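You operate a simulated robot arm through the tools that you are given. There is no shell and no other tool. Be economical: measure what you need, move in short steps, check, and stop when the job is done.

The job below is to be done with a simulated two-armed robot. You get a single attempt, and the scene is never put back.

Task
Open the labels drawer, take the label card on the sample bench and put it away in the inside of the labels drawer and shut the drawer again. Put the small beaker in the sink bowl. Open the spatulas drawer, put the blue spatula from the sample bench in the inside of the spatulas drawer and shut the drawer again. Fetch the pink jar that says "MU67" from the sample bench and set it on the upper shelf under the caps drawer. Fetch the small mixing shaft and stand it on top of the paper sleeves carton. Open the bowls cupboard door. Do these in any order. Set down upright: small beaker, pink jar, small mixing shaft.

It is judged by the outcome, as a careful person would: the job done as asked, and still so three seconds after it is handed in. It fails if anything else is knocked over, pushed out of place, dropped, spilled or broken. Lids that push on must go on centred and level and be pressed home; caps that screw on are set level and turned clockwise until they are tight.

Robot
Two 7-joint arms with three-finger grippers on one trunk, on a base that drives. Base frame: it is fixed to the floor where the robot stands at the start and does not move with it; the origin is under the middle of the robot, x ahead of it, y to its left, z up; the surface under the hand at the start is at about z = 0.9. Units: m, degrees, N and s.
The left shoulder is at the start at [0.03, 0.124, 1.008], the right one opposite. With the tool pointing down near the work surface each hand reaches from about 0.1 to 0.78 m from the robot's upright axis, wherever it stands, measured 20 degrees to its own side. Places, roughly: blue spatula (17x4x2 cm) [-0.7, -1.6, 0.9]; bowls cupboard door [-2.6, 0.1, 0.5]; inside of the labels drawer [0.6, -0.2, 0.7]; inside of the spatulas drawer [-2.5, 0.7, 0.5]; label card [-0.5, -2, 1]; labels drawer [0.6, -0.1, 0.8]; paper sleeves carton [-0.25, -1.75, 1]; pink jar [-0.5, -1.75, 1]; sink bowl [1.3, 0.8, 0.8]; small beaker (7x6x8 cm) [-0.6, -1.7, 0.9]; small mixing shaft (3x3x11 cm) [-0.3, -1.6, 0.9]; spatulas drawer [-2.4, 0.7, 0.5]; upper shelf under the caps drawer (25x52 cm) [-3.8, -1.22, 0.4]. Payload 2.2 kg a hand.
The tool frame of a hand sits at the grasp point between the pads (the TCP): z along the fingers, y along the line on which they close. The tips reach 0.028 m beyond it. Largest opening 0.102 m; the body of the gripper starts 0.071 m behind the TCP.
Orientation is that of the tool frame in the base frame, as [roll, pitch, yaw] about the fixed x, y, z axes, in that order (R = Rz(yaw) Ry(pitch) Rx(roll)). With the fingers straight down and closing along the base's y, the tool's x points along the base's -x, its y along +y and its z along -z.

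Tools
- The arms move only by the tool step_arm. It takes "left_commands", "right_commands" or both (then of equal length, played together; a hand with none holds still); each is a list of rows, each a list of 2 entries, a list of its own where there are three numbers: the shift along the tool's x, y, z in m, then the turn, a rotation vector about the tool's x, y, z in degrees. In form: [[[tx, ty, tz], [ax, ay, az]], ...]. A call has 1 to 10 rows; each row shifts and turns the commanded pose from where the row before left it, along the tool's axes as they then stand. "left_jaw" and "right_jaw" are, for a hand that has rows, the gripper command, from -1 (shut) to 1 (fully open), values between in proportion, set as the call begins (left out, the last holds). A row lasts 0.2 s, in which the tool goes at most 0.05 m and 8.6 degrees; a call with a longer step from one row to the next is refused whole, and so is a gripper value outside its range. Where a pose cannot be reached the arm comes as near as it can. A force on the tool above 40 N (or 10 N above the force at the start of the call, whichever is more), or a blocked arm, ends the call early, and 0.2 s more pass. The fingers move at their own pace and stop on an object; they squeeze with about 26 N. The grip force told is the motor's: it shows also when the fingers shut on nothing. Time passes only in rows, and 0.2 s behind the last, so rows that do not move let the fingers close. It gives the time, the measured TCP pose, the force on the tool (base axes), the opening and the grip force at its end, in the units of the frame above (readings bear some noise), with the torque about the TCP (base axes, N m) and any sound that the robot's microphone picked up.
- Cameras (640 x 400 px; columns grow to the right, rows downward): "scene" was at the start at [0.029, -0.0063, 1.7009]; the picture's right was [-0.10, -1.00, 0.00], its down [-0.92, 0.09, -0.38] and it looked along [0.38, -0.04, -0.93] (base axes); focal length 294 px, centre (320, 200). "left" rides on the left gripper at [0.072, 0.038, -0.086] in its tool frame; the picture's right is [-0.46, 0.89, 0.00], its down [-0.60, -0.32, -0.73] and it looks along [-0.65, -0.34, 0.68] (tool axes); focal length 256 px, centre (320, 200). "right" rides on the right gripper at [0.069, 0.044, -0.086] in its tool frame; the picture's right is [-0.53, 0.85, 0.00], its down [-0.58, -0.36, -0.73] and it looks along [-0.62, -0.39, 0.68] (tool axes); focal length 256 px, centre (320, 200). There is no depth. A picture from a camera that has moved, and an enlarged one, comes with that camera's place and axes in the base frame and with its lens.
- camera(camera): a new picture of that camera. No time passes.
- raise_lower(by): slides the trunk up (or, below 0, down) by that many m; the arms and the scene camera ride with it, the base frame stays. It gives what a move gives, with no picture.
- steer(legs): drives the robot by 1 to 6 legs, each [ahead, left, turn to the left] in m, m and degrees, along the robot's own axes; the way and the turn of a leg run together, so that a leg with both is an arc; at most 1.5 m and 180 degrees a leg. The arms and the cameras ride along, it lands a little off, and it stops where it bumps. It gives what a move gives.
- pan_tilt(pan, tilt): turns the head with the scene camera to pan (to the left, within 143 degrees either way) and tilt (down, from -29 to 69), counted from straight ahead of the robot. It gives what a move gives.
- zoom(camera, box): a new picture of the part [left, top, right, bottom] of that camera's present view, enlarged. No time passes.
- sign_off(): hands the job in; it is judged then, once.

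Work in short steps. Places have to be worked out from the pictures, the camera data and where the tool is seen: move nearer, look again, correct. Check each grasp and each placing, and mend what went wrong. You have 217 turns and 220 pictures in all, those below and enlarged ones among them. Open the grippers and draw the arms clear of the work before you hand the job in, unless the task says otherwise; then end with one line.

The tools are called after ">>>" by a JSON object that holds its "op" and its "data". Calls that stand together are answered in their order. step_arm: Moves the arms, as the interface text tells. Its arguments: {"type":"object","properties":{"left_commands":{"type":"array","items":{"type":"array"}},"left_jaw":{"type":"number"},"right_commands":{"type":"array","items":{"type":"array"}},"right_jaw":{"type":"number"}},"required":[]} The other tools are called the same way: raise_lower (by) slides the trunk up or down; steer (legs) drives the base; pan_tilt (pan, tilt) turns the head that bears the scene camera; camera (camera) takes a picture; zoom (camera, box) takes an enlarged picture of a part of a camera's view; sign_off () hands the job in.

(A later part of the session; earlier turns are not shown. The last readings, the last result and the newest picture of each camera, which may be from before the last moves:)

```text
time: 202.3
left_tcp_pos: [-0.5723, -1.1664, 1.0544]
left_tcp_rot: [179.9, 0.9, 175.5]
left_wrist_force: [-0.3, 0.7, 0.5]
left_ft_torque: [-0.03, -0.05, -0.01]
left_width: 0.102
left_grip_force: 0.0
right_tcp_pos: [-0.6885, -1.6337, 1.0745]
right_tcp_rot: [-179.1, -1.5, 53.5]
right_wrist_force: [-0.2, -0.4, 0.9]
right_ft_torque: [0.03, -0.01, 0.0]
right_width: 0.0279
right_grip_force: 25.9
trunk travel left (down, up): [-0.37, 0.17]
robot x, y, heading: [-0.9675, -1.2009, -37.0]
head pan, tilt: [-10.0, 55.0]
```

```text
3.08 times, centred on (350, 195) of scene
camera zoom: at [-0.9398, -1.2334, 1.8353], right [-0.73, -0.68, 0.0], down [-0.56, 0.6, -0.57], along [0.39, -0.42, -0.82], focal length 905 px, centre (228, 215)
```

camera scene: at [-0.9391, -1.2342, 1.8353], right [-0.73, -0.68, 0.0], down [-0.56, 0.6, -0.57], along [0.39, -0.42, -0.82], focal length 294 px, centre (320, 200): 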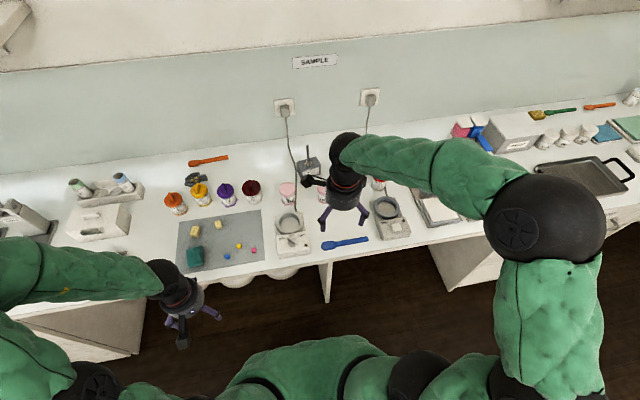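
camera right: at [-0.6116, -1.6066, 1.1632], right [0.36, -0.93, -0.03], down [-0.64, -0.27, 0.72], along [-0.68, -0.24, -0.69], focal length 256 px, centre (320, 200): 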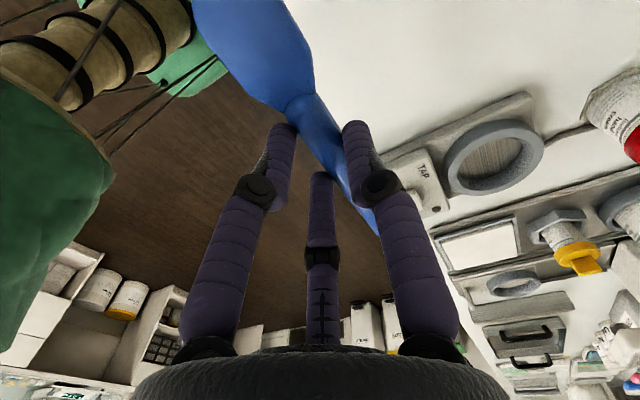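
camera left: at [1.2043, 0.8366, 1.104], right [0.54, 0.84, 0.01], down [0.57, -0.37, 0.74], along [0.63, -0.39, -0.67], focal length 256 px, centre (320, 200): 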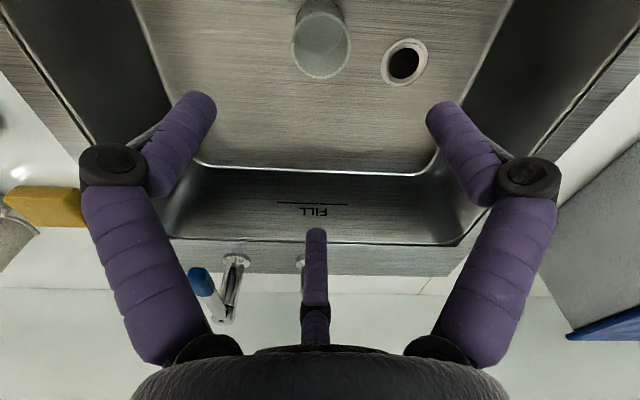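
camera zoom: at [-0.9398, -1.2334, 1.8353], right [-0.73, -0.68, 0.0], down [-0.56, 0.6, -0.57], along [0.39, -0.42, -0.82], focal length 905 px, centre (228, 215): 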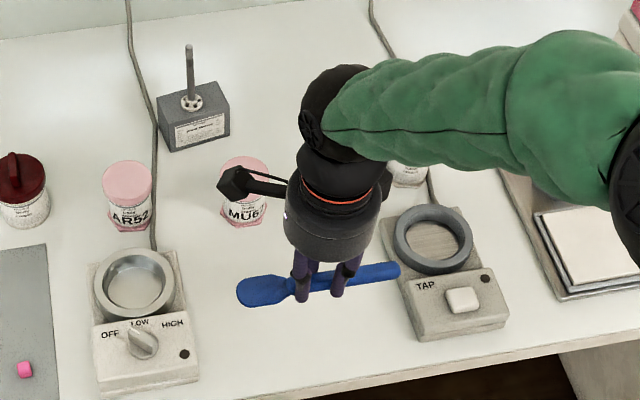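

Spatula held securely. Retract the right hand, and turn the left hand to the near-horizontal posture for the jar.

>>> {"op": "step_arm", "data": {"right_commands": [[[0, -0.045, -0.02], [0, 0, 0]], [[0, -0.045, -0.02], [0, 0, 0]], [[0, -0.045, -0.02], [0, 0, 0]], [[0, -0.045, -0.01], [0, 0, 0]], [[0, 0, 0], [0, 0, 0]], [[0, 0, 0], [0, 0, 0]], [[0, 0, 0], [0, 0, 0]], [[0, 0, 0], [0, 0, 0]], [[0, 0, 0], [0, 0, 0]], [[0, 0, 0], [0, 0, 0]]], "left_commands": [[[0, 0, 0], [0, 0, 8.5]], [[0, 0, 0], [0, 0, 8.5]], [[0, 0, 0], [0, 0, 8.5]], [[0, 0, 0], [0, 0, 8.5]], [[0, 0, 0], [0, 0, 8.5]], [[0, 0, 0], [0, 0, 8.5]], [[0, 0, 0], [0, 0, 8.5]], [[0, 0, 0], [0, 0, 8.5]], [[0, 0, 0], [0, 0, 8.5]], [[0, 0, 0], [0, 0, 8.5]]]}}

>>> {"op": "step_arm", "data": {"left_commands": [[[0, 0, 0], [0, 0, 8.5]], [[0, 0, 0], [0, 0, 8.5]], [[0, 0, 0], [0, 0, 8.5]], [[0, 0, 0], [0, 0, 8.5]], [[0, 0, 0], [0, 0, 3.4]], [[0, 0, 0], [-8.5, 0, 0]], [[0, 0, 0], [-8.5, 0, 0]], [[0, 0, 0], [-8.5, 0, 0]], [[0, 0, 0], [-8.5, 0, 0]], [[0, 0, 0], [-8.5, 0, 0]]]}}

>>> {"op": "step_arm", "data": {"left_commands": [[[0, 0, 0], [-8.5, 0, 0]], [[0, 0, 0], [-8.5, 0, 0]], [[0, 0, 0], [-8.5, 0, 0]], [[0, 0, 0], [-2, 0, 0]]]}}

>>> {"op": "steer", "data": {"legs": [[0, -0.39, 0]]}}

>>> {"op": "camera", "data": {"camera": "scene"}}

>>> {"op": "camera", "data": {"camera": "left"}}

```text
time: 204.5
left_tcp_pos: [-0.5812, -1.1704, 1.0379]
left_tcp_rot: [178.8, -0.1, 90.5]
left_wrist_force: [0.0, 1.0, -0.3]
left_ft_torque: [0.01, 0.0, 0.0]
left_width: 0.1019
left_grip_force: 0.1
left hand out of reach, approached as far as the arm can: row 9, 10
right_tcp_pos: [-0.8289, -1.5276, 1.147]
right_tcp_rot: [-179.0, -1.5, 53.4]
right_wrist_force: [0.2, -0.3, 0.0]
right_ft_torque: [0.03, 0.02, 0.01]
right_width: 0.0281
right_grip_force: 25.5
trunk travel left (down, up): [-0.37, 0.17]
robot x, y, heading: [-0.9664, -1.1992, -37.0]
head pan, tilt: [-10.0, 55.0]
```

```text
time: 206.7
left_tcp_pos: [-0.6117, -1.1774, 0.9906]
left_tcp_rot: [136.7, -0.6, 53.1]
left_wrist_force: [-0.7, -0.7, 0.1]
left_ft_torque: [-0.01, 0.0, 0.01]
left_width: 0.1022
left_grip_force: 0.0
left hand out of reach, approached as far as the arm can: row 1, 2, 3, 4, 5
right_tcp_pos: [-0.8288, -1.5267, 1.1471]
right_tcp_rot: [-179.1, -1.4, 53.6]
right_wrist_force: [0.1, 0.5, -0.6]
right_ft_torque: [-0.02, 0.01, -0.01]
right_width: 0.0278
right_grip_force: 25.9
trunk travel left (down, up): [-0.37, 0.17]
robot x, y, heading: [-0.9645, -1.195, -36.7]
head pan, tilt: [-10.0, 55.0]
```

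```text
time: 207.7
left_tcp_pos: [-0.6119, -1.1779, 0.9911]
left_tcp_rot: [109.3, -0.6, 53.2]
left_wrist_force: [0.1, -0.2, 0.2]
left_ft_torque: [-0.02, -0.01, -0.02]
left_width: 0.1021
left_grip_force: 0.0
right_tcp_pos: [-0.8291, -1.5276, 1.1462]
right_tcp_rot: [-179.0, -1.5, 53.5]
right_wrist_force: [-0.1, -0.1, 0.1]
right_ft_torque: [0.02, 0.01, 0.05]
right_width: 0.028
right_grip_force: 26.7
trunk travel left (down, up): [-0.37, 0.17]
robot x, y, heading: [-0.9644, -1.193, -37.1]
head pan, tilt: [-10.0, 55.0]
```

```text
time: 210.1
left_tcp_pos: [-0.8444, -1.4891, 0.9906]
left_tcp_rot: [109.4, -0.6, 53.1]
left_wrist_force: [1.0, 0.1, 0.0]
left_ft_torque: [0.02, -0.01, 0.01]
left_width: 0.1016
left_grip_force: 0.0
right_tcp_pos: [-1.0624, -1.8394, 1.1472]
right_tcp_rot: [-179.0, -1.6, 53.6]
right_wrist_force: [0.4, -1.2, -0.7]
right_ft_torque: [0.02, -0.02, 0.02]
right_width: 0.0282
right_grip_force: 25.9
trunk travel left (down, up): [-0.37, 0.17]
robot x, y, heading: [-1.2016, -1.5091, -36.7]
head pan, tilt: [-10.0, 55.0]
```

```text
102 pictures are left
camera scene: at [-1.1724, -1.5465, 1.8353], right [-0.73, -0.69, 0.0], down [-0.56, 0.6, -0.57], along [0.39, -0.42, -0.82], focal length 294 px, centre (320, 200)
```

scene: 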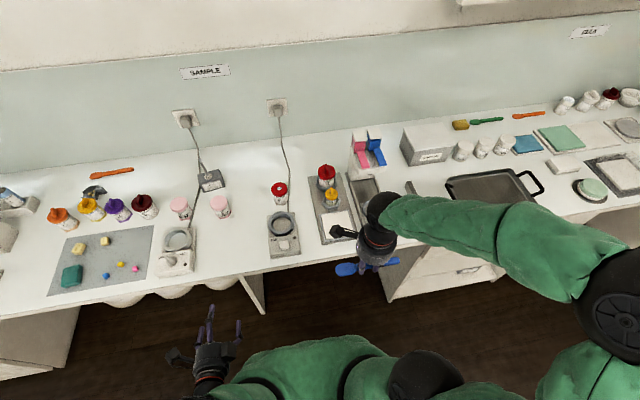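

```text
101 pictures are left
camera left: at [-0.8562, -1.3908, 1.0546], right [-0.05, -0.56, 0.83], down [-1.0, -0.01, -0.06], along [0.04, -0.83, -0.55], focal length 256 px, centre (320, 200)
```

left: 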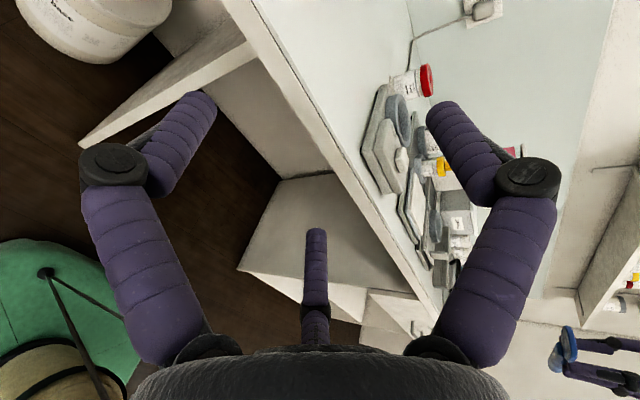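

>>> {"op": "zoom", "data": {"camera": "scene", "box": [150, 170, 260, 280]}}

```text
3.64 times, centred on (205, 225) of scene
camera zoom: at [-1.1724, -1.5465, 1.8353], right [-0.73, -0.69, 0.0], down [-0.56, 0.6, -0.57], along [0.39, -0.42, -0.82], focal length 1070 px, centre (738, 109)
```

zoom: 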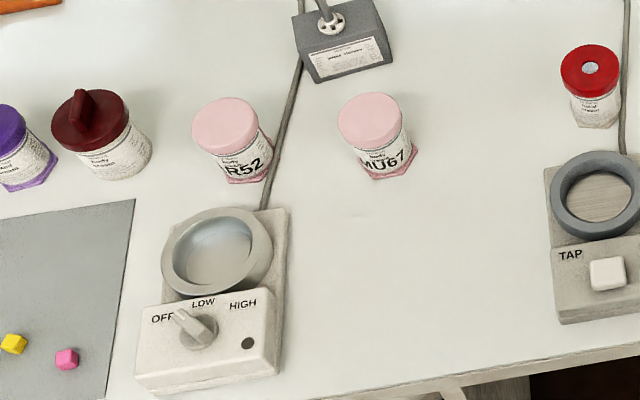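

Jar: n≈0.630, u≈-1.686, top ≈0.98. Lower slightly and advance to n≈0.5.

>>> {"op": "step_arm", "data": {"left_commands": [[[0.012, -0.0264, 0.0093], [0, 0, 0]], [[0, 0.0156, 0.0443], [0, 0, 0]], [[0, 0.0156, 0.0443], [0, 0, 0]], [[0, 0.0156, 0.0443], [0, 0, 0]], [[0, 0.0156, 0.0443], [0, 0, 0]], [[0, 0.0156, 0.0443], [0, 0, 0]], [[0, 0.0156, 0.0443], [0, 0, 0]]]}}

>>> {"op": "camera", "data": {"camera": "left"}}

>>> {"op": "zoom", "data": {"camera": "scene", "box": [150, 170, 260, 280]}}

```text
time: 211.7
left_tcp_pos: [-0.6101, -1.6497, 0.9617]
left_tcp_rot: [109.5, -0.6, 53.1]
left_wrist_force: [0.0, 0.5, -0.3]
left_ft_torque: [-0.01, -0.03, 0.0]
left_width: 0.1018
left_grip_force: 0.1
right_tcp_pos: [-1.062, -1.8403, 1.148]
right_tcp_rot: [-179.0, -1.5, 53.6]
right_wrist_force: [0.0, -1.0, -0.2]
right_ft_torque: [0.05, 0.03, 0.0]
right_width: 0.0281
right_grip_force: 26.1
trunk travel left (down, up): [-0.37, 0.17]
robot x, y, heading: [-1.1994, -1.5117, -36.7]
head pan, tilt: [-10.0, 55.0]
```

```text
99 pictures are left
camera left: at [-0.6215, -1.5511, 1.0259], right [-0.05, -0.56, 0.83], down [-1.0, -0.01, -0.06], along [0.04, -0.83, -0.55], focal length 256 px, centre (320, 200)
```

left: 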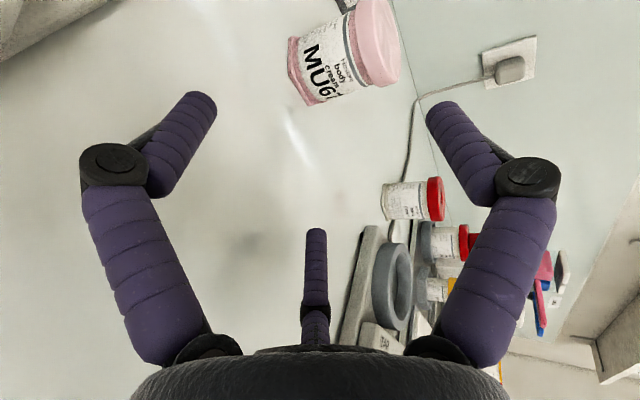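

```text
3.64 times, centred on (205, 225) of scene
camera zoom: at [-1.1706, -1.5469, 1.8352], right [-0.73, -0.69, 0.0], down [-0.56, 0.6, -0.57], along [0.39, -0.42, -0.82], focal length 1070 px, centre (738, 109)
```

zoom: 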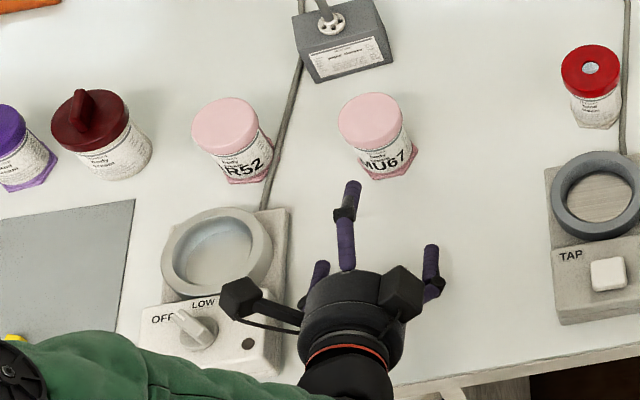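

Lateral alignment is within ~4 mm. Advance 6 cm and check again before the fingers pass the jar.

>>> {"op": "step_arm", "data": {"left_commands": [[[0.003, 0.0099, 0.0283], [0, 0, 0]], [[0, 0.0099, 0.0283], [0, 0, 0]]]}}

>>> {"op": "camera", "data": {"camera": "left"}}

>>> {"op": "zoom", "data": {"camera": "scene", "box": [170, 180, 250, 250]}}

```text
time: 212.3
left_tcp_pos: [-0.5606, -1.6814, 0.9623]
left_tcp_rot: [109.4, -0.7, 53.1]
left_wrist_force: [-0.6, 0.8, 0.3]
left_ft_torque: [-0.01, 0.02, 0.03]
left_width: 0.1017
left_grip_force: 0.1
right_tcp_pos: [-1.0618, -1.839, 1.1483]
right_tcp_rot: [-179.0, -1.5, 53.7]
right_wrist_force: [0.0, -0.2, -0.8]
right_ft_torque: [-0.02, -0.01, -0.03]
right_width: 0.028
right_grip_force: 26.0
trunk travel left (down, up): [-0.37, 0.17]
robot x, y, heading: [-1.2009, -1.5051, -36.8]
head pan, tilt: [-10.0, 55.0]
```

```text
97 pictures are left
camera left: at [-0.5731, -1.583, 1.0267], right [-0.05, -0.55, 0.83], down [-1.0, -0.01, -0.06], along [0.04, -0.83, -0.55], focal length 256 px, centre (320, 200)
```

left: 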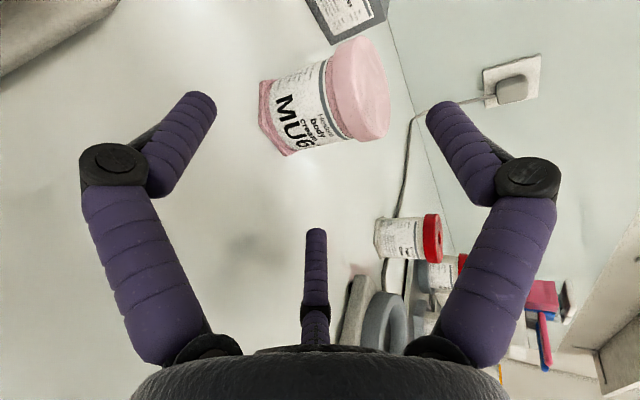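

```text
5.71 times, centred on (210, 215) of scene
camera zoom: at [-1.1716, -1.5459, 1.8353], right [-0.73, -0.69, 0.0], down [-0.56, 0.6, -0.57], along [0.39, -0.42, -0.82], focal length 1681 px, centre (949, 114)
```

zoom: 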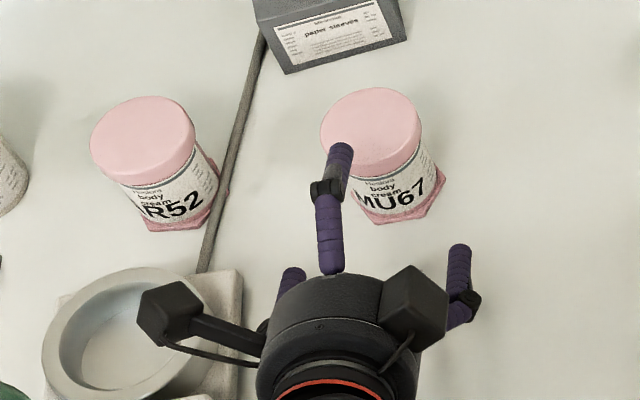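

Scene and hand camera disagree by ~1 cm laterally; zoom in on the hand view to settle it.

>>> {"op": "zoom", "data": {"camera": "left", "box": [180, 20, 460, 195]}}

```text
2.29 times, centred on (320, 108) of left
camera zoom: at [-0.5731, -1.583, 1.0267], right [-0.05, -0.55, 0.83], down [-1.0, -0.01, -0.06], along [0.04, -0.83, -0.55], focal length 585 px, centre (320, 411)
```

zoom: 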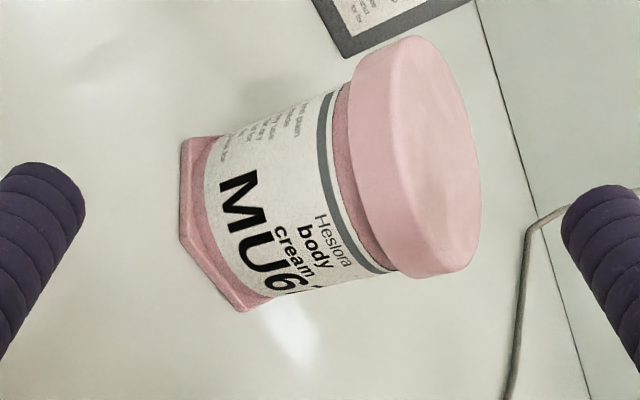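

Hand view gives u≈-1.681, matching the hand; clearance per side is ~1.5 cm. Advance to straddle.

>>> {"op": "step_arm", "data": {"left_commands": [[[-0.001, 0.0075, 0.0212], [0, 0, 0]], [[-0.001, 0.0075, 0.0212], [0, 0, 0]], [[0, 0.0066, 0.0189], [0, 0, 0]]]}}

>>> {"op": "camera", "data": {"camera": "left"}}

>>> {"op": "zoom", "data": {"camera": "scene", "box": [170, 180, 250, 250]}}

```text
time: 213.1
left_tcp_pos: [-0.5093, -1.7212, 0.9624]
left_tcp_rot: [109.4, -0.5, 53.1]
left_wrist_force: [-0.1, 0.5, 0.1]
left_ft_torque: [0.02, -0.01, -0.01]
left_width: 0.1016
left_grip_force: 0.1
right_tcp_pos: [-1.0601, -1.8389, 1.1463]
right_tcp_rot: [-179.0, -1.5, 53.5]
right_wrist_force: [-1.0, -0.8, -0.2]
right_ft_torque: [0.05, -0.01, 0.02]
right_width: 0.0279
right_grip_force: 26.3
trunk travel left (down, up): [-0.37, 0.17]
robot x, y, heading: [-1.1996, -1.5088, -36.7]
head pan, tilt: [-10.0, 55.0]
```

```text
94 pictures are left
camera left: at [-0.5216, -1.624, 1.0259], right [-0.05, -0.56, 0.83], down [-1.0, -0.01, -0.06], along [0.04, -0.83, -0.55], focal length 256 px, centre (320, 200)
```

left: 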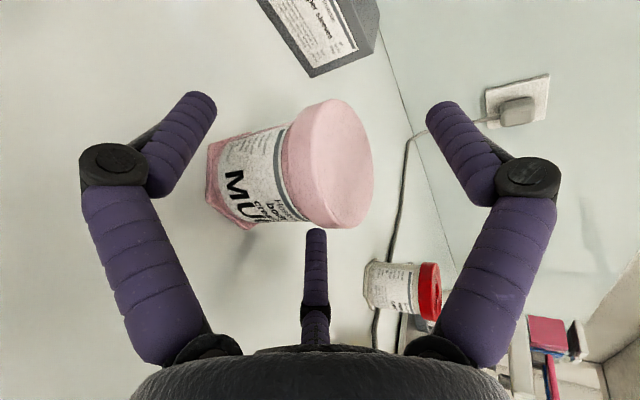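

```text
5.71 times, centred on (210, 215) of scene
camera zoom: at [-1.1708, -1.5465, 1.8353], right [-0.73, -0.69, 0.0], down [-0.56, 0.6, -0.57], along [0.39, -0.42, -0.82], focal length 1681 px, centre (949, 114)
```

zoom: 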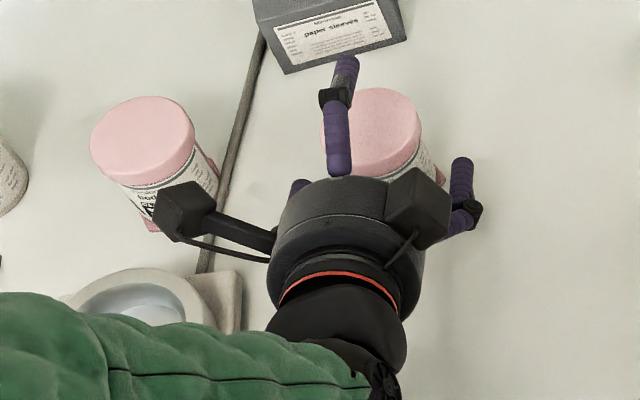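

Straddling. Close the left gripper.

>>> {"op": "step_arm", "data": {"left_commands": [[[0, 0, 0], [0, 0, 0]], [[0, 0, 0], [0, 0, 0]], [[0, 0, 0], [0, 0, 0]]], "left_jaw": -1}}

>>> {"op": "camera", "data": {"camera": "left"}}

>>> {"op": "zoom", "data": {"camera": "scene", "box": [170, 180, 250, 250]}}

```text
time: 213.9
left_tcp_pos: [-0.5108, -1.7205, 0.9629]
left_tcp_rot: [109.3, -0.6, 53.1]
left_wrist_force: [0.2, -0.5, 0.6]
left_ft_torque: [-0.07, -0.08, -0.05]
left_width: 0.0602
left_grip_force: 26.5
right_tcp_pos: [-1.0621, -1.8385, 1.1469]
right_tcp_rot: [-179.0, -1.5, 53.5]
right_wrist_force: [-0.3, 0.2, -0.5]
right_ft_torque: [-0.02, 0.01, -0.02]
right_width: 0.0279
right_grip_force: 25.9
trunk travel left (down, up): [-0.37, 0.17]
robot x, y, heading: [-1.2001, -1.5074, -36.7]
head pan, tilt: [-10.0, 55.0]
```

```text
92 pictures are left
camera left: at [-0.522, -1.6236, 1.0267], right [-0.05, -0.55, 0.83], down [-1.0, -0.01, -0.06], along [0.04, -0.83, -0.55], focal length 256 px, centre (320, 200)
```

left: 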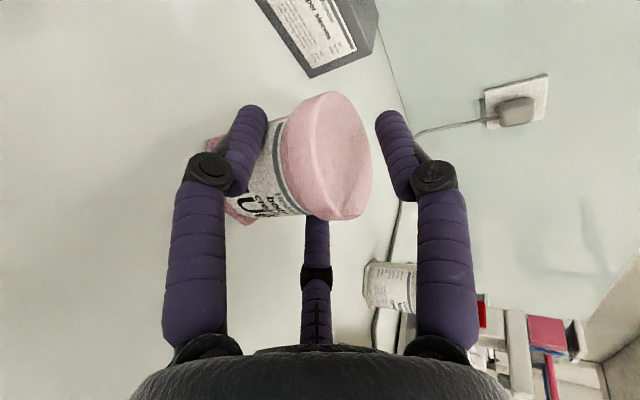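

```text
5.71 times, centred on (210, 215) of scene
camera zoom: at [-1.1718, -1.5459, 1.8353], right [-0.73, -0.69, 0.0], down [-0.56, 0.6, -0.57], along [0.39, -0.42, -0.82], focal length 1681 px, centre (949, 114)
```

zoom: 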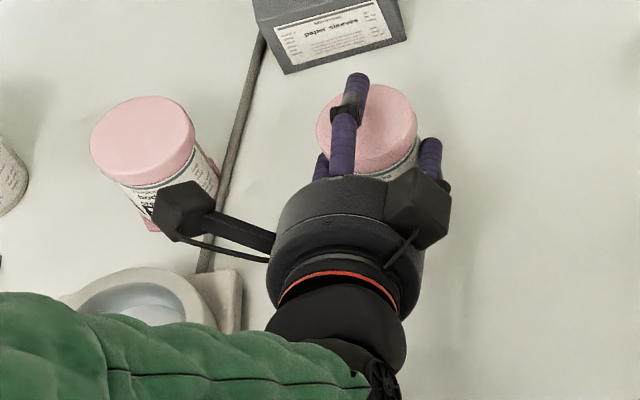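

Side pinch of 0.060 m, upper finger clear of the lid. Lift a few cm and check it stays upright.

>>> {"op": "step_arm", "data": {"left_commands": [[[0, 0.0189, -0.0066], [0, 0, 0]], [[0, 0.0283, -0.01], [0, 0, 0]], [[0, 0.0377, -0.0133], [0, 0, 0]], [[0, 0, 0], [0, 0, 0]]]}}

>>> {"op": "camera", "data": {"camera": "left"}}

>>> {"op": "zoom", "data": {"camera": "scene", "box": [150, 140, 270, 250]}}

```text
time: 214.9
left_tcp_pos: [-0.5106, -1.7229, 1.0517]
left_tcp_rot: [109.4, -0.6, 53.1]
left_wrist_force: [0.1, -0.4, -1.2]
left_ft_torque: [0.04, 0.01, -0.01]
left_width: 0.0602
left_grip_force: 25.4
right_tcp_pos: [-1.0615, -1.8403, 1.1469]
right_tcp_rot: [-179.0, -1.5, 53.6]
right_wrist_force: [-0.1, 0.7, -0.5]
right_ft_torque: [0.0, 0.0, 0.0]
right_width: 0.028
right_grip_force: 25.7
trunk travel left (down, up): [-0.37, 0.17]
robot x, y, heading: [-1.1983, -1.5102, -36.6]
head pan, tilt: [-10.0, 55.0]
```

```text
90 pictures are left
camera left: at [-0.522, -1.6248, 1.1156], right [-0.05, -0.56, 0.83], down [-1.0, -0.01, -0.06], along [0.04, -0.83, -0.55], focal length 256 px, centre (320, 200)
```

left: 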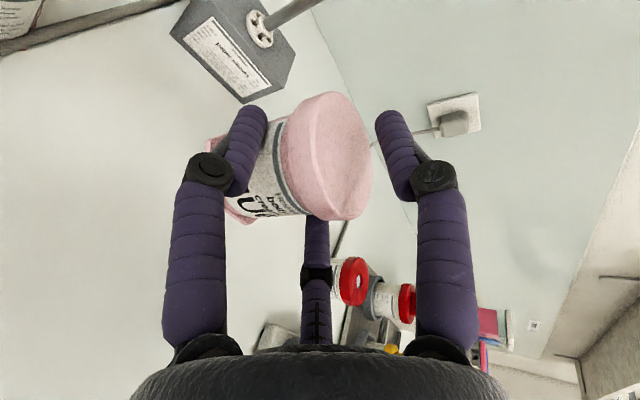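

```text
3.64 times, centred on (210, 195) of scene
camera zoom: at [-1.1707, -1.5461, 1.8352], right [-0.73, -0.69, 0.0], down [-0.56, 0.6, -0.57], along [0.39, -0.42, -0.82], focal length 1070 px, centre (720, 218)
```

zoom: 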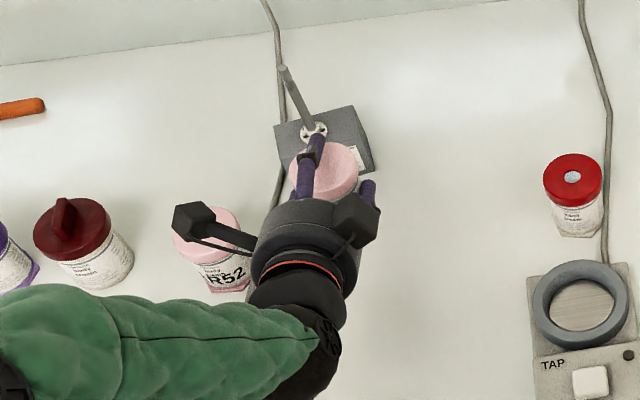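

The jar rises unchanged and upright. Retract over the bench edge, then back off and drive to the spatulas drawer.

>>> {"op": "step_arm", "data": {"left_commands": [[[0, -0.0146, -0.0415], [0, 0, 0]], [[0, -0.0146, -0.0415], [0, 0, 0]], [[0, -0.0146, -0.0415], [0, 0, 0]], [[0, -0.0146, -0.0415], [0, 0, 0]], [[0, -0.0146, -0.0415], [0, 0, 0]], [[0, -0.0146, -0.0415], [0, 0, 0]], [[0, -0.0146, -0.0415], [0, 0, 0]], [[0, -0.0146, -0.0415], [0, 0, 0]]]}}

>>> {"op": "steer", "data": {"legs": [[-0.7, 0, 0], [0, 0, 180]]}}

>>> {"op": "pan_tilt", "data": {"pan": -10, "tilt": 45}}

>>> {"op": "camera", "data": {"camera": "scene"}}

```text
time: 216.7
left_tcp_pos: [-0.7919, -1.5107, 1.0533]
left_tcp_rot: [109.3, -0.6, 53.1]
left_wrist_force: [0.1, 0.3, -1.2]
left_ft_torque: [0.03, 0.02, 0.01]
left_width: 0.0604
left_grip_force: 26.7
right_tcp_pos: [-1.0628, -1.8386, 1.1476]
right_tcp_rot: [-179.0, -1.5, 53.5]
right_wrist_force: [-0.4, 0.2, -0.4]
right_ft_torque: [0.0, -0.04, 0.01]
right_width: 0.0278
right_grip_force: 25.7
trunk travel left (down, up): [-0.37, 0.17]
robot x, y, heading: [-1.1983, -1.514, -37.0]
head pan, tilt: [-10.0, 55.0]
```

```text
time: 227.9
left_tcp_pos: [-2.1649, -1.0952, 1.0528]
left_tcp_rot: [109.3, -0.6, -126.9]
left_wrist_force: [0.2, 0.3, -1.8]
left_ft_torque: [0.01, 0.0, 0.0]
left_width: 0.0607
left_grip_force: 26.2
right_tcp_pos: [-1.8949, -0.7675, 1.1471]
right_tcp_rot: [-179.0, -1.4, -126.4]
right_wrist_force: [0.4, 0.4, 0.1]
right_ft_torque: [-0.04, 0.01, -0.02]
right_width: 0.0281
right_grip_force: 26.3
trunk travel left (down, up): [-0.37, 0.17]
robot x, y, heading: [-1.7576, -1.0968, 143.6]
head pan, tilt: [-10.0, 55.0]
```

```text
time: 228.6
left_tcp_pos: [-2.1654, -1.0951, 1.0535]
left_tcp_rot: [109.5, -0.6, -126.8]
left_wrist_force: [0.0, -0.8, -0.6]
left_ft_torque: [0.02, 0.02, 0.01]
left_width: 0.0606
left_grip_force: 25.7
right_tcp_pos: [-1.8948, -0.7673, 1.1464]
right_tcp_rot: [-178.9, -1.4, -126.3]
right_wrist_force: [0.3, -0.7, -0.5]
right_ft_torque: [0.04, -0.01, 0.01]
right_width: 0.0282
right_grip_force: 25.4
trunk travel left (down, up): [-0.37, 0.17]
robot x, y, heading: [-1.7594, -1.0955, 143.4]
head pan, tilt: [-10.0, 45.0]
```

```text
88 pictures are left
camera scene: at [-1.7879, -1.0554, 1.8487], right [0.73, 0.69, 0.0], down [0.49, -0.51, -0.71], along [-0.49, 0.51, -0.71], focal length 294 px, centre (320, 200)
```

scene: 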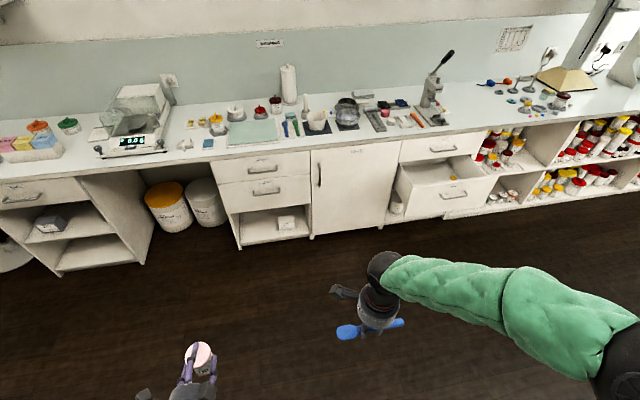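

Now the spatulas drawer. Drive towards it with the right hand leading and lower the trunk.

>>> {"op": "steer", "data": {"legs": [[0, -0.88, 0], [0.62, 0, -0.3]]}}

>>> {"op": "raise_lower", "data": {"by": -0.2}}

>>> {"op": "pan_tilt", "data": {"pan": -10, "tilt": 60}}

>>> {"op": "camera", "data": {"camera": "scene"}}

```text
time: 236.4
left_tcp_pos: [-2.1314, -0.0034, 1.0544]
left_tcp_rot: [109.4, -0.7, -127.8]
left_wrist_force: [0.0, -0.2, -1.2]
left_ft_torque: [0.01, 0.01, -0.03]
left_width: 0.0604
left_grip_force: 25.9
right_tcp_pos: [-1.8551, 0.3198, 1.1481]
right_tcp_rot: [-179.0, -1.5, -127.4]
right_wrist_force: [0.9, 0.1, -0.7]
right_ft_torque: [-0.04, 0.0, -0.02]
right_width: 0.0281
right_grip_force: 25.7
trunk travel left (down, up): [-0.37, 0.17]
robot x, y, heading: [-1.7246, -0.0153, 142.1]
head pan, tilt: [-10.0, 45.0]
```

```text
time: 238.5
left_tcp_pos: [-2.131, -0.0035, 0.8545]
left_tcp_rot: [109.4, -0.6, -127.8]
left_wrist_force: [-0.1, 0.3, -1.6]
left_ft_torque: [-0.02, -0.03, 0.01]
left_width: 0.0603
left_grip_force: 25.8
right_tcp_pos: [-1.8543, 0.3189, 0.9472]
right_tcp_rot: [-179.0, -1.5, -127.5]
right_wrist_force: [-0.1, 0.3, 0.0]
right_ft_torque: [0.02, -0.02, 0.02]
right_width: 0.0279
right_grip_force: 26.0
trunk travel left (down, up): [-0.17, 0.37]
robot x, y, heading: [-1.7244, -0.0125, 142.3]
head pan, tilt: [-10.0, 45.0]
```

```text
time: 239.3
left_tcp_pos: [-2.1307, -0.0037, 0.8531]
left_tcp_rot: [109.4, -0.6, -127.8]
left_wrist_force: [1.0, 0.5, -0.7]
left_ft_torque: [0.0, -0.01, -0.02]
left_width: 0.0603
left_grip_force: 26.2
right_tcp_pos: [-1.8543, 0.3197, 0.9481]
right_tcp_rot: [-179.0, -1.5, -127.5]
right_wrist_force: [0.1, 0.8, -0.1]
right_ft_torque: [-0.01, 0.0, 0.0]
right_width: 0.0279
right_grip_force: 26.1
trunk travel left (down, up): [-0.17, 0.37]
robot x, y, heading: [-1.7248, -0.0122, 142.4]
head pan, tilt: [-10.0, 60.0]
```

```text
87 pictures are left
camera scene: at [-1.7426, 0.0184, 1.6293], right [0.74, 0.67, 0.0], down [0.58, -0.64, -0.5], along [-0.34, 0.37, -0.87], focal length 294 px, centre (320, 200)
```

scene: 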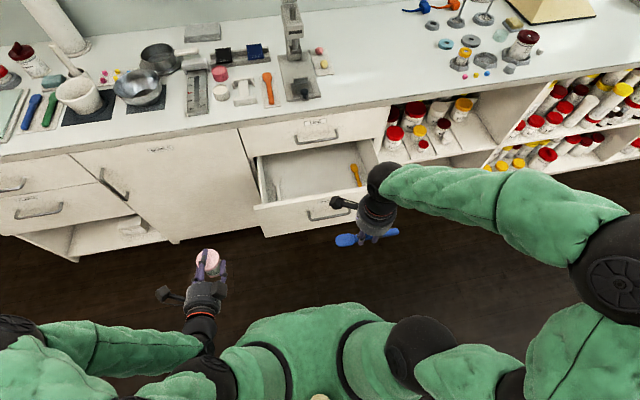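

>>> {"op": "zoom", "data": {"camera": "scene", "box": [230, 110, 400, 250]}}

```text
2.86 times, centred on (315, 180) of scene
camera zoom: at [-1.7426, 0.0184, 1.6293], right [0.74, 0.67, 0.0], down [0.58, -0.64, -0.5], along [-0.34, 0.37, -0.87], focal length 840 px, centre (334, 257)
```

zoom: 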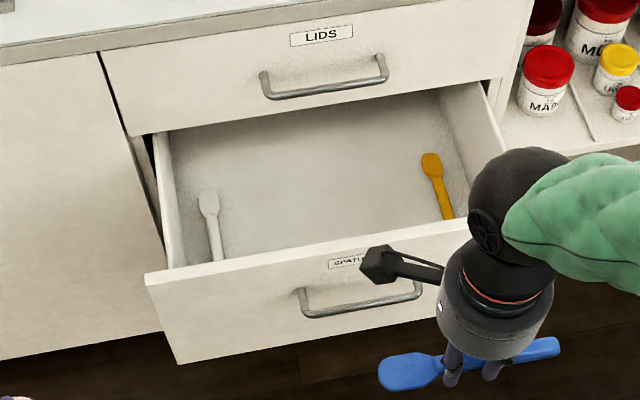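

Free floor between the two spatulas is centred at u≈-0.91. Drive 0.12 closer, bring the right hand over the drawer and look.

>>> {"op": "steer", "data": {"legs": [[0.12, 0, 0.8]]}}

>>> {"op": "step_arm", "data": {"right_commands": [[[0.011, 0.046, 0], [0, 0, 0]], [[0.011, 0.046, 0], [0, 0, 0]], [[0.011, 0.046, 0], [0, 0, 0]], [[0.011, 0.046, 0], [0, 0, 0]], [[0.011, 0.046, 0], [0, 0, 0]]]}}

>>> {"op": "camera", "data": {"camera": "scene"}}

>>> {"op": "camera", "data": {"camera": "right"}}

```text
time: 240.5
left_tcp_pos: [-2.2284, 0.0666, 0.8527]
left_tcp_rot: [109.4, -0.5, -127.1]
left_wrist_force: [-0.2, 1.1, -1.1]
left_ft_torque: [0.0, 0.03, 0.01]
left_width: 0.0602
left_grip_force: 26.3
right_tcp_pos: [-1.9552, 0.3918, 0.9468]
right_tcp_rot: [-179.0, -1.5, -126.7]
right_wrist_force: [-0.2, 0.6, -1.3]
right_ft_torque: [-0.04, -0.07, -0.02]
right_width: 0.0279
right_grip_force: 26.3
trunk travel left (down, up): [-0.17, 0.37]
robot x, y, heading: [-1.82, 0.0595, 143.1]
head pan, tilt: [-10.0, 60.0]
```

```text
time: 241.7
left_tcp_pos: [-2.2276, 0.0641, 0.8525]
left_tcp_rot: [109.4, -0.7, -127.1]
left_wrist_force: [0.5, -0.3, -0.6]
left_ft_torque: [-0.02, -0.01, -0.01]
left_width: 0.0603
left_grip_force: 25.9
right_tcp_pos: [-2.1749, 0.4872, 0.9443]
right_tcp_rot: [-178.9, -1.4, -126.7]
right_wrist_force: [-0.8, 0.1, -0.3]
right_ft_torque: [0.01, -0.04, 0.0]
right_width: 0.0281
right_grip_force: 26.2
trunk travel left (down, up): [-0.17, 0.37]
robot x, y, heading: [-1.8193, 0.0632, 143.0]
head pan, tilt: [-10.0, 60.0]
```

```text
85 pictures are left
camera scene: at [-1.8409, 0.0924, 1.6292], right [0.73, 0.68, 0.0], down [0.59, -0.63, -0.5], along [-0.34, 0.37, -0.87], focal length 294 px, centre (320, 200)
```

scene: 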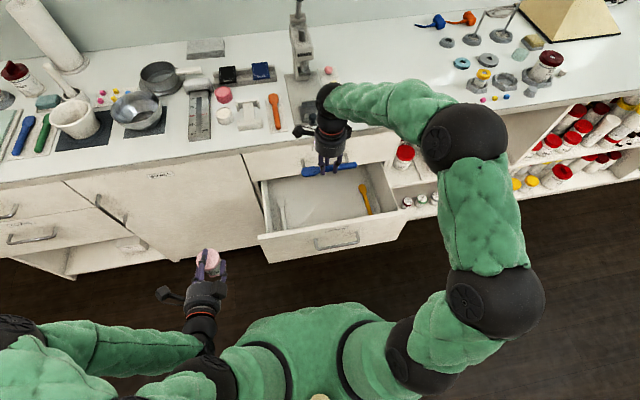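

```text
84 pictures are left
camera right: at [-2.2501, 0.4598, 1.0319], right [-0.36, 0.93, -0.03], down [0.64, 0.27, 0.72], along [0.68, 0.24, -0.69], focal length 256 px, centre (320, 200)
```

right: 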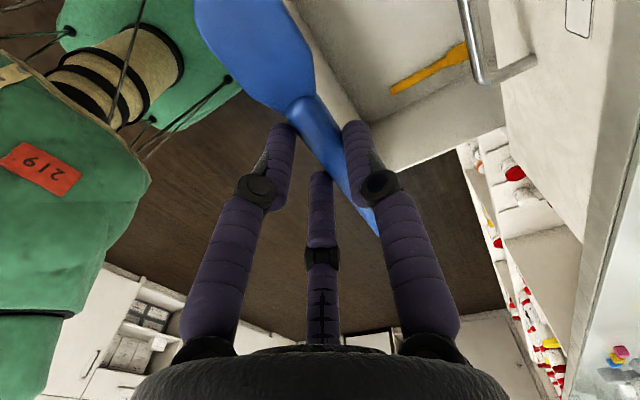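

Position is right over the free floor. Shift 8 mm towards me, lower trunk 0.15 and descend by arm, checking.

>>> {"op": "step_arm", "data": {"right_commands": [[[0, -0.008, 0], [0, 0, 0]], [[0, 0, 0], [0, 0, 0]]]}}

>>> {"op": "raise_lower", "data": {"by": -0.16}}

>>> {"op": "camera", "data": {"camera": "right"}}

>>> {"op": "zoom", "data": {"camera": "scene", "box": [230, 70, 420, 260]}}

```text
time: 242.3
left_tcp_pos: [-2.2269, 0.064, 0.853]
left_tcp_rot: [109.4, -0.6, -127.1]
left_wrist_force: [0.0, 0.5, -1.1]
left_ft_torque: [-0.02, -0.02, -0.01]
left_width: 0.0601
left_grip_force: 25.9
right_tcp_pos: [-2.1679, 0.4805, 0.9447]
right_tcp_rot: [-179.2, -1.5, -126.7]
right_wrist_force: [0.7, -0.2, -0.2]
right_ft_torque: [0.0, 0.02, 0.02]
right_width: 0.0282
right_grip_force: 26.1
trunk travel left (down, up): [-0.17, 0.37]
robot x, y, heading: [-1.8197, 0.0612, 142.9]
head pan, tilt: [-10.0, 60.0]
```

```text
time: 244.2
left_tcp_pos: [-2.2269, 0.0646, 0.6933]
left_tcp_rot: [109.5, -0.6, -127.1]
left_wrist_force: [0.4, -0.6, -1.0]
left_ft_torque: [-0.04, -0.04, 0.01]
left_width: 0.0601
left_grip_force: 26.2
right_tcp_pos: [-2.1674, 0.4804, 0.7853]
right_tcp_rot: [-179.0, -1.5, -126.6]
right_wrist_force: [0.7, 0.0, -1.6]
right_ft_torque: [0.0, 0.01, 0.03]
right_width: 0.0282
right_grip_force: 26.3
trunk travel left (down, up): [-0.01, 0.53]
robot x, y, heading: [-1.8185, 0.0615, 143.0]
head pan, tilt: [-10.0, 60.0]
```

```text
83 pictures are left
camera right: at [-2.2426, 0.4542, 0.8733], right [-0.36, 0.93, -0.03], down [0.64, 0.27, 0.72], along [0.68, 0.24, -0.69], focal length 256 px, centre (320, 200)
```

right: 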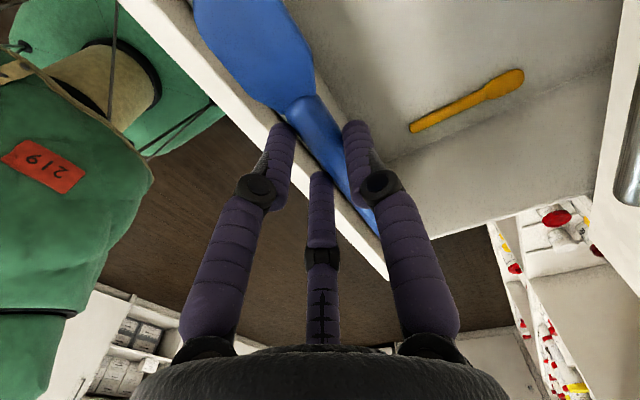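

```text
2.11 times, centred on (325, 165) of scene
camera zoom: at [-1.8394, 0.0918, 1.4694], right [0.73, 0.68, 0.0], down [0.59, -0.63, -0.5], along [-0.34, 0.37, -0.87], focal length 619 px, centre (310, 274)
```

zoom: 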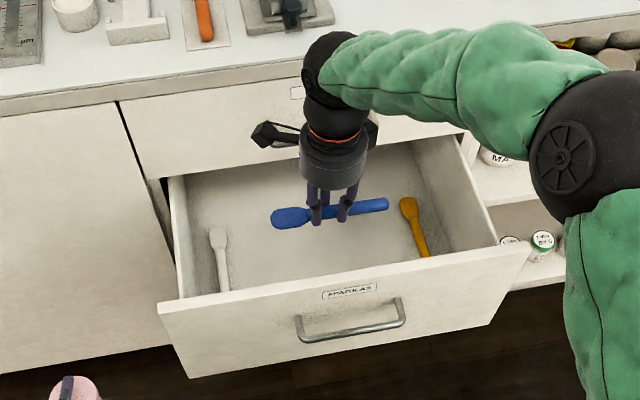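

Shift 12 mm away from the front panel and descend 10 cm.

>>> {"op": "step_arm", "data": {"right_commands": [[[0, 0.012, 0], [0, 0, 0]], [[0, 0, 0.035], [0, 0, 0]], [[0, 0, 0.035], [0, 0, 0]], [[0, 0, 0.03], [0, 0, 0]]]}}

>>> {"op": "camera", "data": {"camera": "right"}}

>>> {"op": "zoom", "data": {"camera": "scene", "box": [230, 70, 420, 260]}}

```text
time: 245.2
left_tcp_pos: [-2.2271, 0.0651, 0.6927]
left_tcp_rot: [109.3, -0.6, -127.2]
left_wrist_force: [0.5, 0.7, -0.2]
left_ft_torque: [0.0, -0.02, 0.01]
left_width: 0.0599
left_grip_force: 26.3
right_tcp_pos: [-2.1787, 0.4875, 0.6845]
right_tcp_rot: [-179.1, -1.5, -126.8]
right_wrist_force: [-0.3, -1.0, -0.3]
right_ft_torque: [-0.03, 0.02, 0.01]
right_width: 0.0281
right_grip_force: 26.2
trunk travel left (down, up): [-0.01, 0.53]
robot x, y, heading: [-1.8154, 0.0586, 143.1]
head pan, tilt: [-10.0, 60.0]
```

```text
81 pictures are left
camera right: at [-2.2539, 0.4598, 0.7729], right [-0.36, 0.93, -0.03], down [0.64, 0.27, 0.72], along [0.68, 0.24, -0.69], focal length 256 px, centre (320, 200)
```

right: 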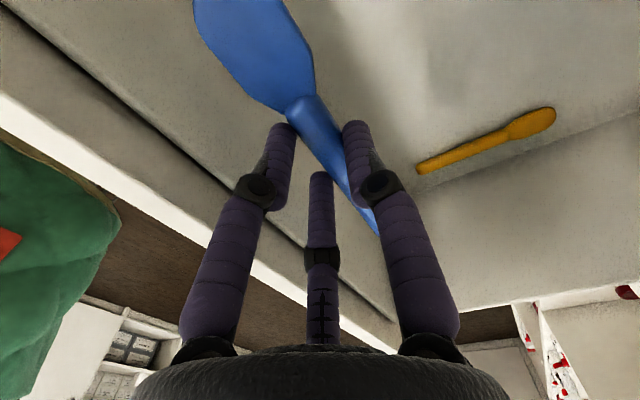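

```text
2.11 times, centred on (325, 165) of scene
camera zoom: at [-1.8397, 0.0919, 1.4692], right [0.73, 0.68, 0.0], down [0.59, -0.63, -0.5], along [-0.34, 0.37, -0.87], focal length 619 px, centre (310, 274)
```

zoom: 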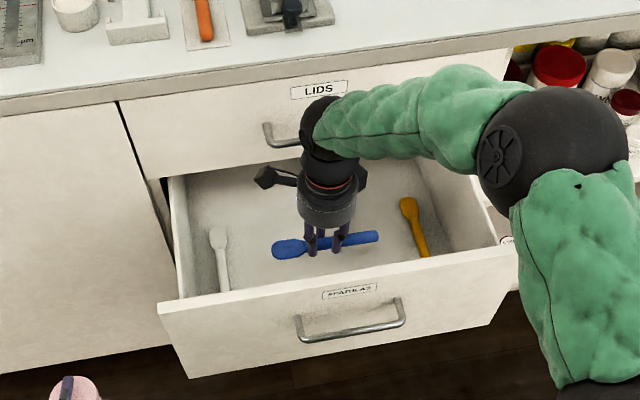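

Clear so far. Continue down in smaller steps.

>>> {"op": "step_arm", "data": {"right_commands": [[[0, 0, 0.02], [0, 0, 0]], [[0, 0, 0.02], [0, 0, 0]], [[0, 0, 0.015], [0, 0, 0]], [[0, 0, 0.01], [0, 0, 0]]]}}

>>> {"op": "camera", "data": {"camera": "right"}}

>>> {"op": "zoom", "data": {"camera": "scene", "box": [230, 70, 420, 260]}}

```text
time: 246.2
left_tcp_pos: [-2.2265, 0.0652, 0.6937]
left_tcp_rot: [109.4, -0.6, -127.1]
left_wrist_force: [-0.1, -0.8, -0.5]
left_ft_torque: [-0.02, -0.04, -0.01]
left_width: 0.0601
left_grip_force: 25.9
right_tcp_pos: [-2.1766, 0.4835, 0.6204]
right_tcp_rot: [-179.1, -1.5, -126.7]
right_wrist_force: [-0.4, 0.0, -0.1]
right_ft_torque: [0.0, 0.03, -0.01]
right_width: 0.0281
right_grip_force: 26.1
trunk travel left (down, up): [-0.01, 0.53]
robot x, y, heading: [-1.819, 0.0624, 143.2]
head pan, tilt: [-10.0, 60.0]
```

```text
79 pictures are left
camera right: at [-2.252, 0.4563, 0.7084], right [-0.36, 0.93, -0.03], down [0.64, 0.27, 0.72], along [0.68, 0.24, -0.69], focal length 256 px, centre (320, 200)
```

right: 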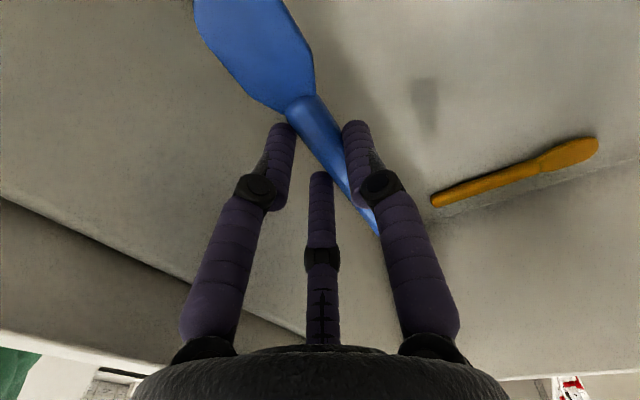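

```text
2.11 times, centred on (325, 165) of scene
camera zoom: at [-1.8396, 0.0919, 1.4693], right [0.73, 0.68, 0.0], down [0.59, -0.63, -0.5], along [-0.34, 0.37, -0.87], focal length 619 px, centre (310, 274)
```

zoom: 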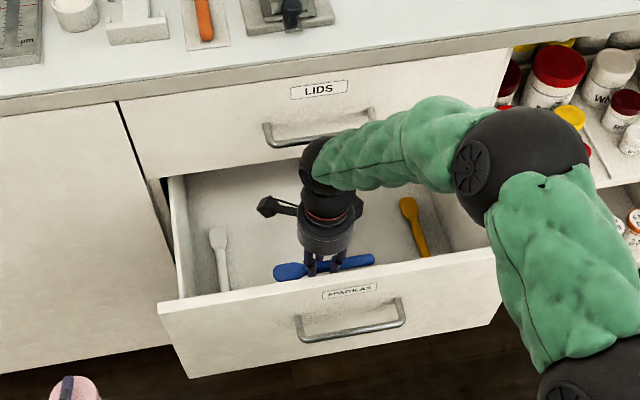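

>>> {"op": "step_arm", "data": {"right_commands": [[[0, 0, 0.015], [0, 0, 0]], [[0, 0, 0.015], [0, 0, 0]], [[0, 0, 0.01], [0, 0, 0]], [[0, 0, 0.008], [0, 0, 0]], [[0, 0, 0.006], [0, 0, 0]], [[0, 0, 0.006], [0, 0, 0]]]}}

>>> {"op": "camera", "data": {"camera": "right"}}

>>> {"op": "zoom", "data": {"camera": "scene", "box": [230, 70, 420, 260]}}

```text
time: 247.6
left_tcp_pos: [-2.2285, 0.0653, 0.6932]
left_tcp_rot: [109.5, -0.6, -127.2]
left_wrist_force: [0.2, 0.2, -1.4]
left_ft_torque: [-0.01, 0.01, -0.03]
left_width: 0.0598
left_grip_force: 25.9
right_tcp_pos: [-2.1759, 0.4815, 0.5595]
right_tcp_rot: [-179.0, -1.5, -126.8]
right_wrist_force: [-0.4, 0.1, -0.9]
right_ft_torque: [0.02, 0.01, -0.01]
right_width: 0.028
right_grip_force: 25.9
trunk travel left (down, up): [-0.01, 0.53]
robot x, y, heading: [-1.8226, 0.0641, 143.0]
head pan, tilt: [-10.0, 60.0]
```

```text
77 pictures are left
camera right: at [-2.2522, 0.4541, 0.648], right [-0.36, 0.93, -0.03], down [0.64, 0.27, 0.72], along [0.68, 0.24, -0.69], focal length 256 px, centre (320, 200)
```

right: 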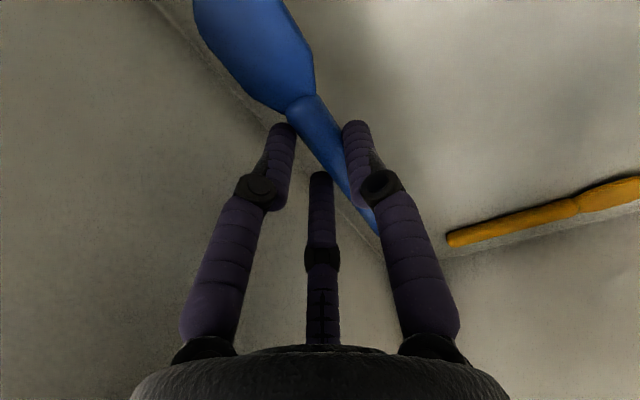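

```text
2.11 times, centred on (325, 165) of scene
camera zoom: at [-1.8396, 0.0919, 1.4692], right [0.73, 0.68, 0.0], down [0.59, -0.63, -0.5], along [-0.34, 0.37, -0.87], focal length 619 px, centre (310, 274)
```

zoom: 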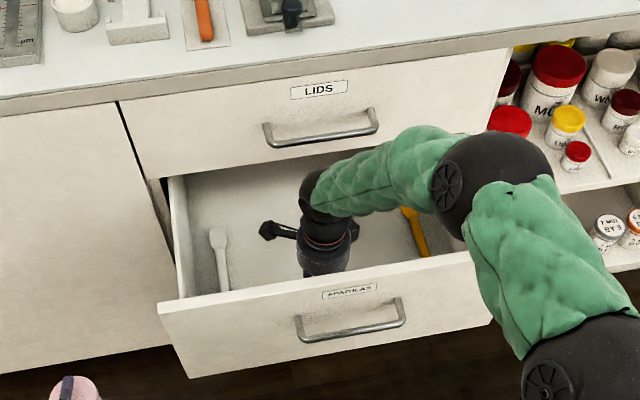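

The drawer is deeper (~0.44 floor). To keep the forearm high above the drawer sides, I raise the trunk 0.15 and lower the hand by arm instead.

>>> {"op": "raise_lower", "data": {"by": 0.15}}

>>> {"op": "step_arm", "data": {"right_commands": [[[0, 0, 0.035], [0, 0, 0]], [[0, 0, 0.035], [0, 0, 0]], [[0, 0, 0.035], [0, 0, 0]], [[0, 0, 0.035], [0, 0, 0]], [[0, 0, 0.02], [0, 0, 0]], [[0, 0, 0.02], [0, 0, 0]], [[0, 0, 0.01], [0, 0, 0]]]}}

>>> {"op": "camera", "data": {"camera": "right"}}

>>> {"op": "zoom", "data": {"camera": "scene", "box": [230, 90, 420, 280]}}

```text
time: 249.3
left_tcp_pos: [-2.2268, 0.0655, 0.8433]
left_tcp_rot: [109.3, -0.7, -127.1]
left_wrist_force: [-0.6, 0.6, -1.1]
left_ft_torque: [-0.03, -0.05, 0.02]
left_width: 0.0598
left_grip_force: 25.9
right_tcp_pos: [-2.1763, 0.4801, 0.7104]
right_tcp_rot: [-179.1, -1.5, -126.7]
right_wrist_force: [-0.3, 0.1, 0.2]
right_ft_torque: [0.02, -0.01, -0.02]
right_width: 0.0281
right_grip_force: 26.0
trunk travel left (down, up): [-0.16, 0.38]
robot x, y, heading: [-1.8194, 0.0615, 142.9]
head pan, tilt: [-10.0, 60.0]
```

```text
time: 250.9
left_tcp_pos: [-2.2268, 0.0656, 0.8434]
left_tcp_rot: [109.4, -0.5, -127.1]
left_wrist_force: [0.6, 0.0, -1.1]
left_ft_torque: [-0.01, 0.01, 0.0]
left_width: 0.06
left_grip_force: 25.7
right_tcp_pos: [-2.1768, 0.4745, 0.5209]
right_tcp_rot: [-179.1, -1.6, -126.8]
right_wrist_force: [0.2, 0.2, -0.8]
right_ft_torque: [-0.01, 0.0, 0.01]
right_width: 0.0281
right_grip_force: 26.4
trunk travel left (down, up): [-0.16, 0.38]
robot x, y, heading: [-1.8201, 0.0628, 143.4]
head pan, tilt: [-10.0, 60.0]
```

```text
75 pictures are left
camera right: at [-2.253, 0.4479, 0.6085], right [-0.36, 0.93, -0.03], down [0.64, 0.27, 0.72], along [0.68, 0.24, -0.69], focal length 256 px, centre (320, 200)
```

right: 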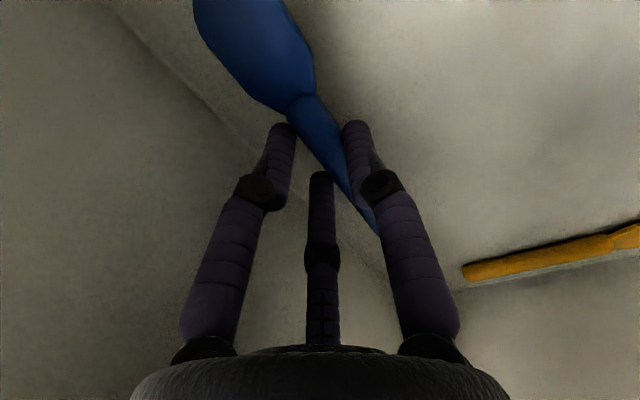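

```text
2.11 times, centred on (325, 185) of scene
camera zoom: at [-1.8397, 0.0919, 1.6193], right [0.73, 0.68, 0.0], down [0.59, -0.63, -0.5], along [-0.34, 0.37, -0.87], focal length 619 px, centre (310, 232)
```

zoom: 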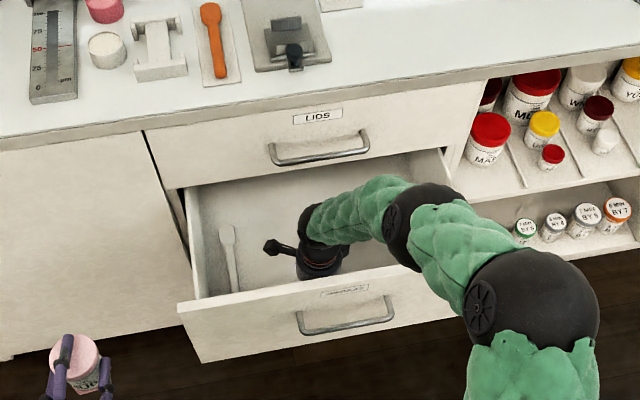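

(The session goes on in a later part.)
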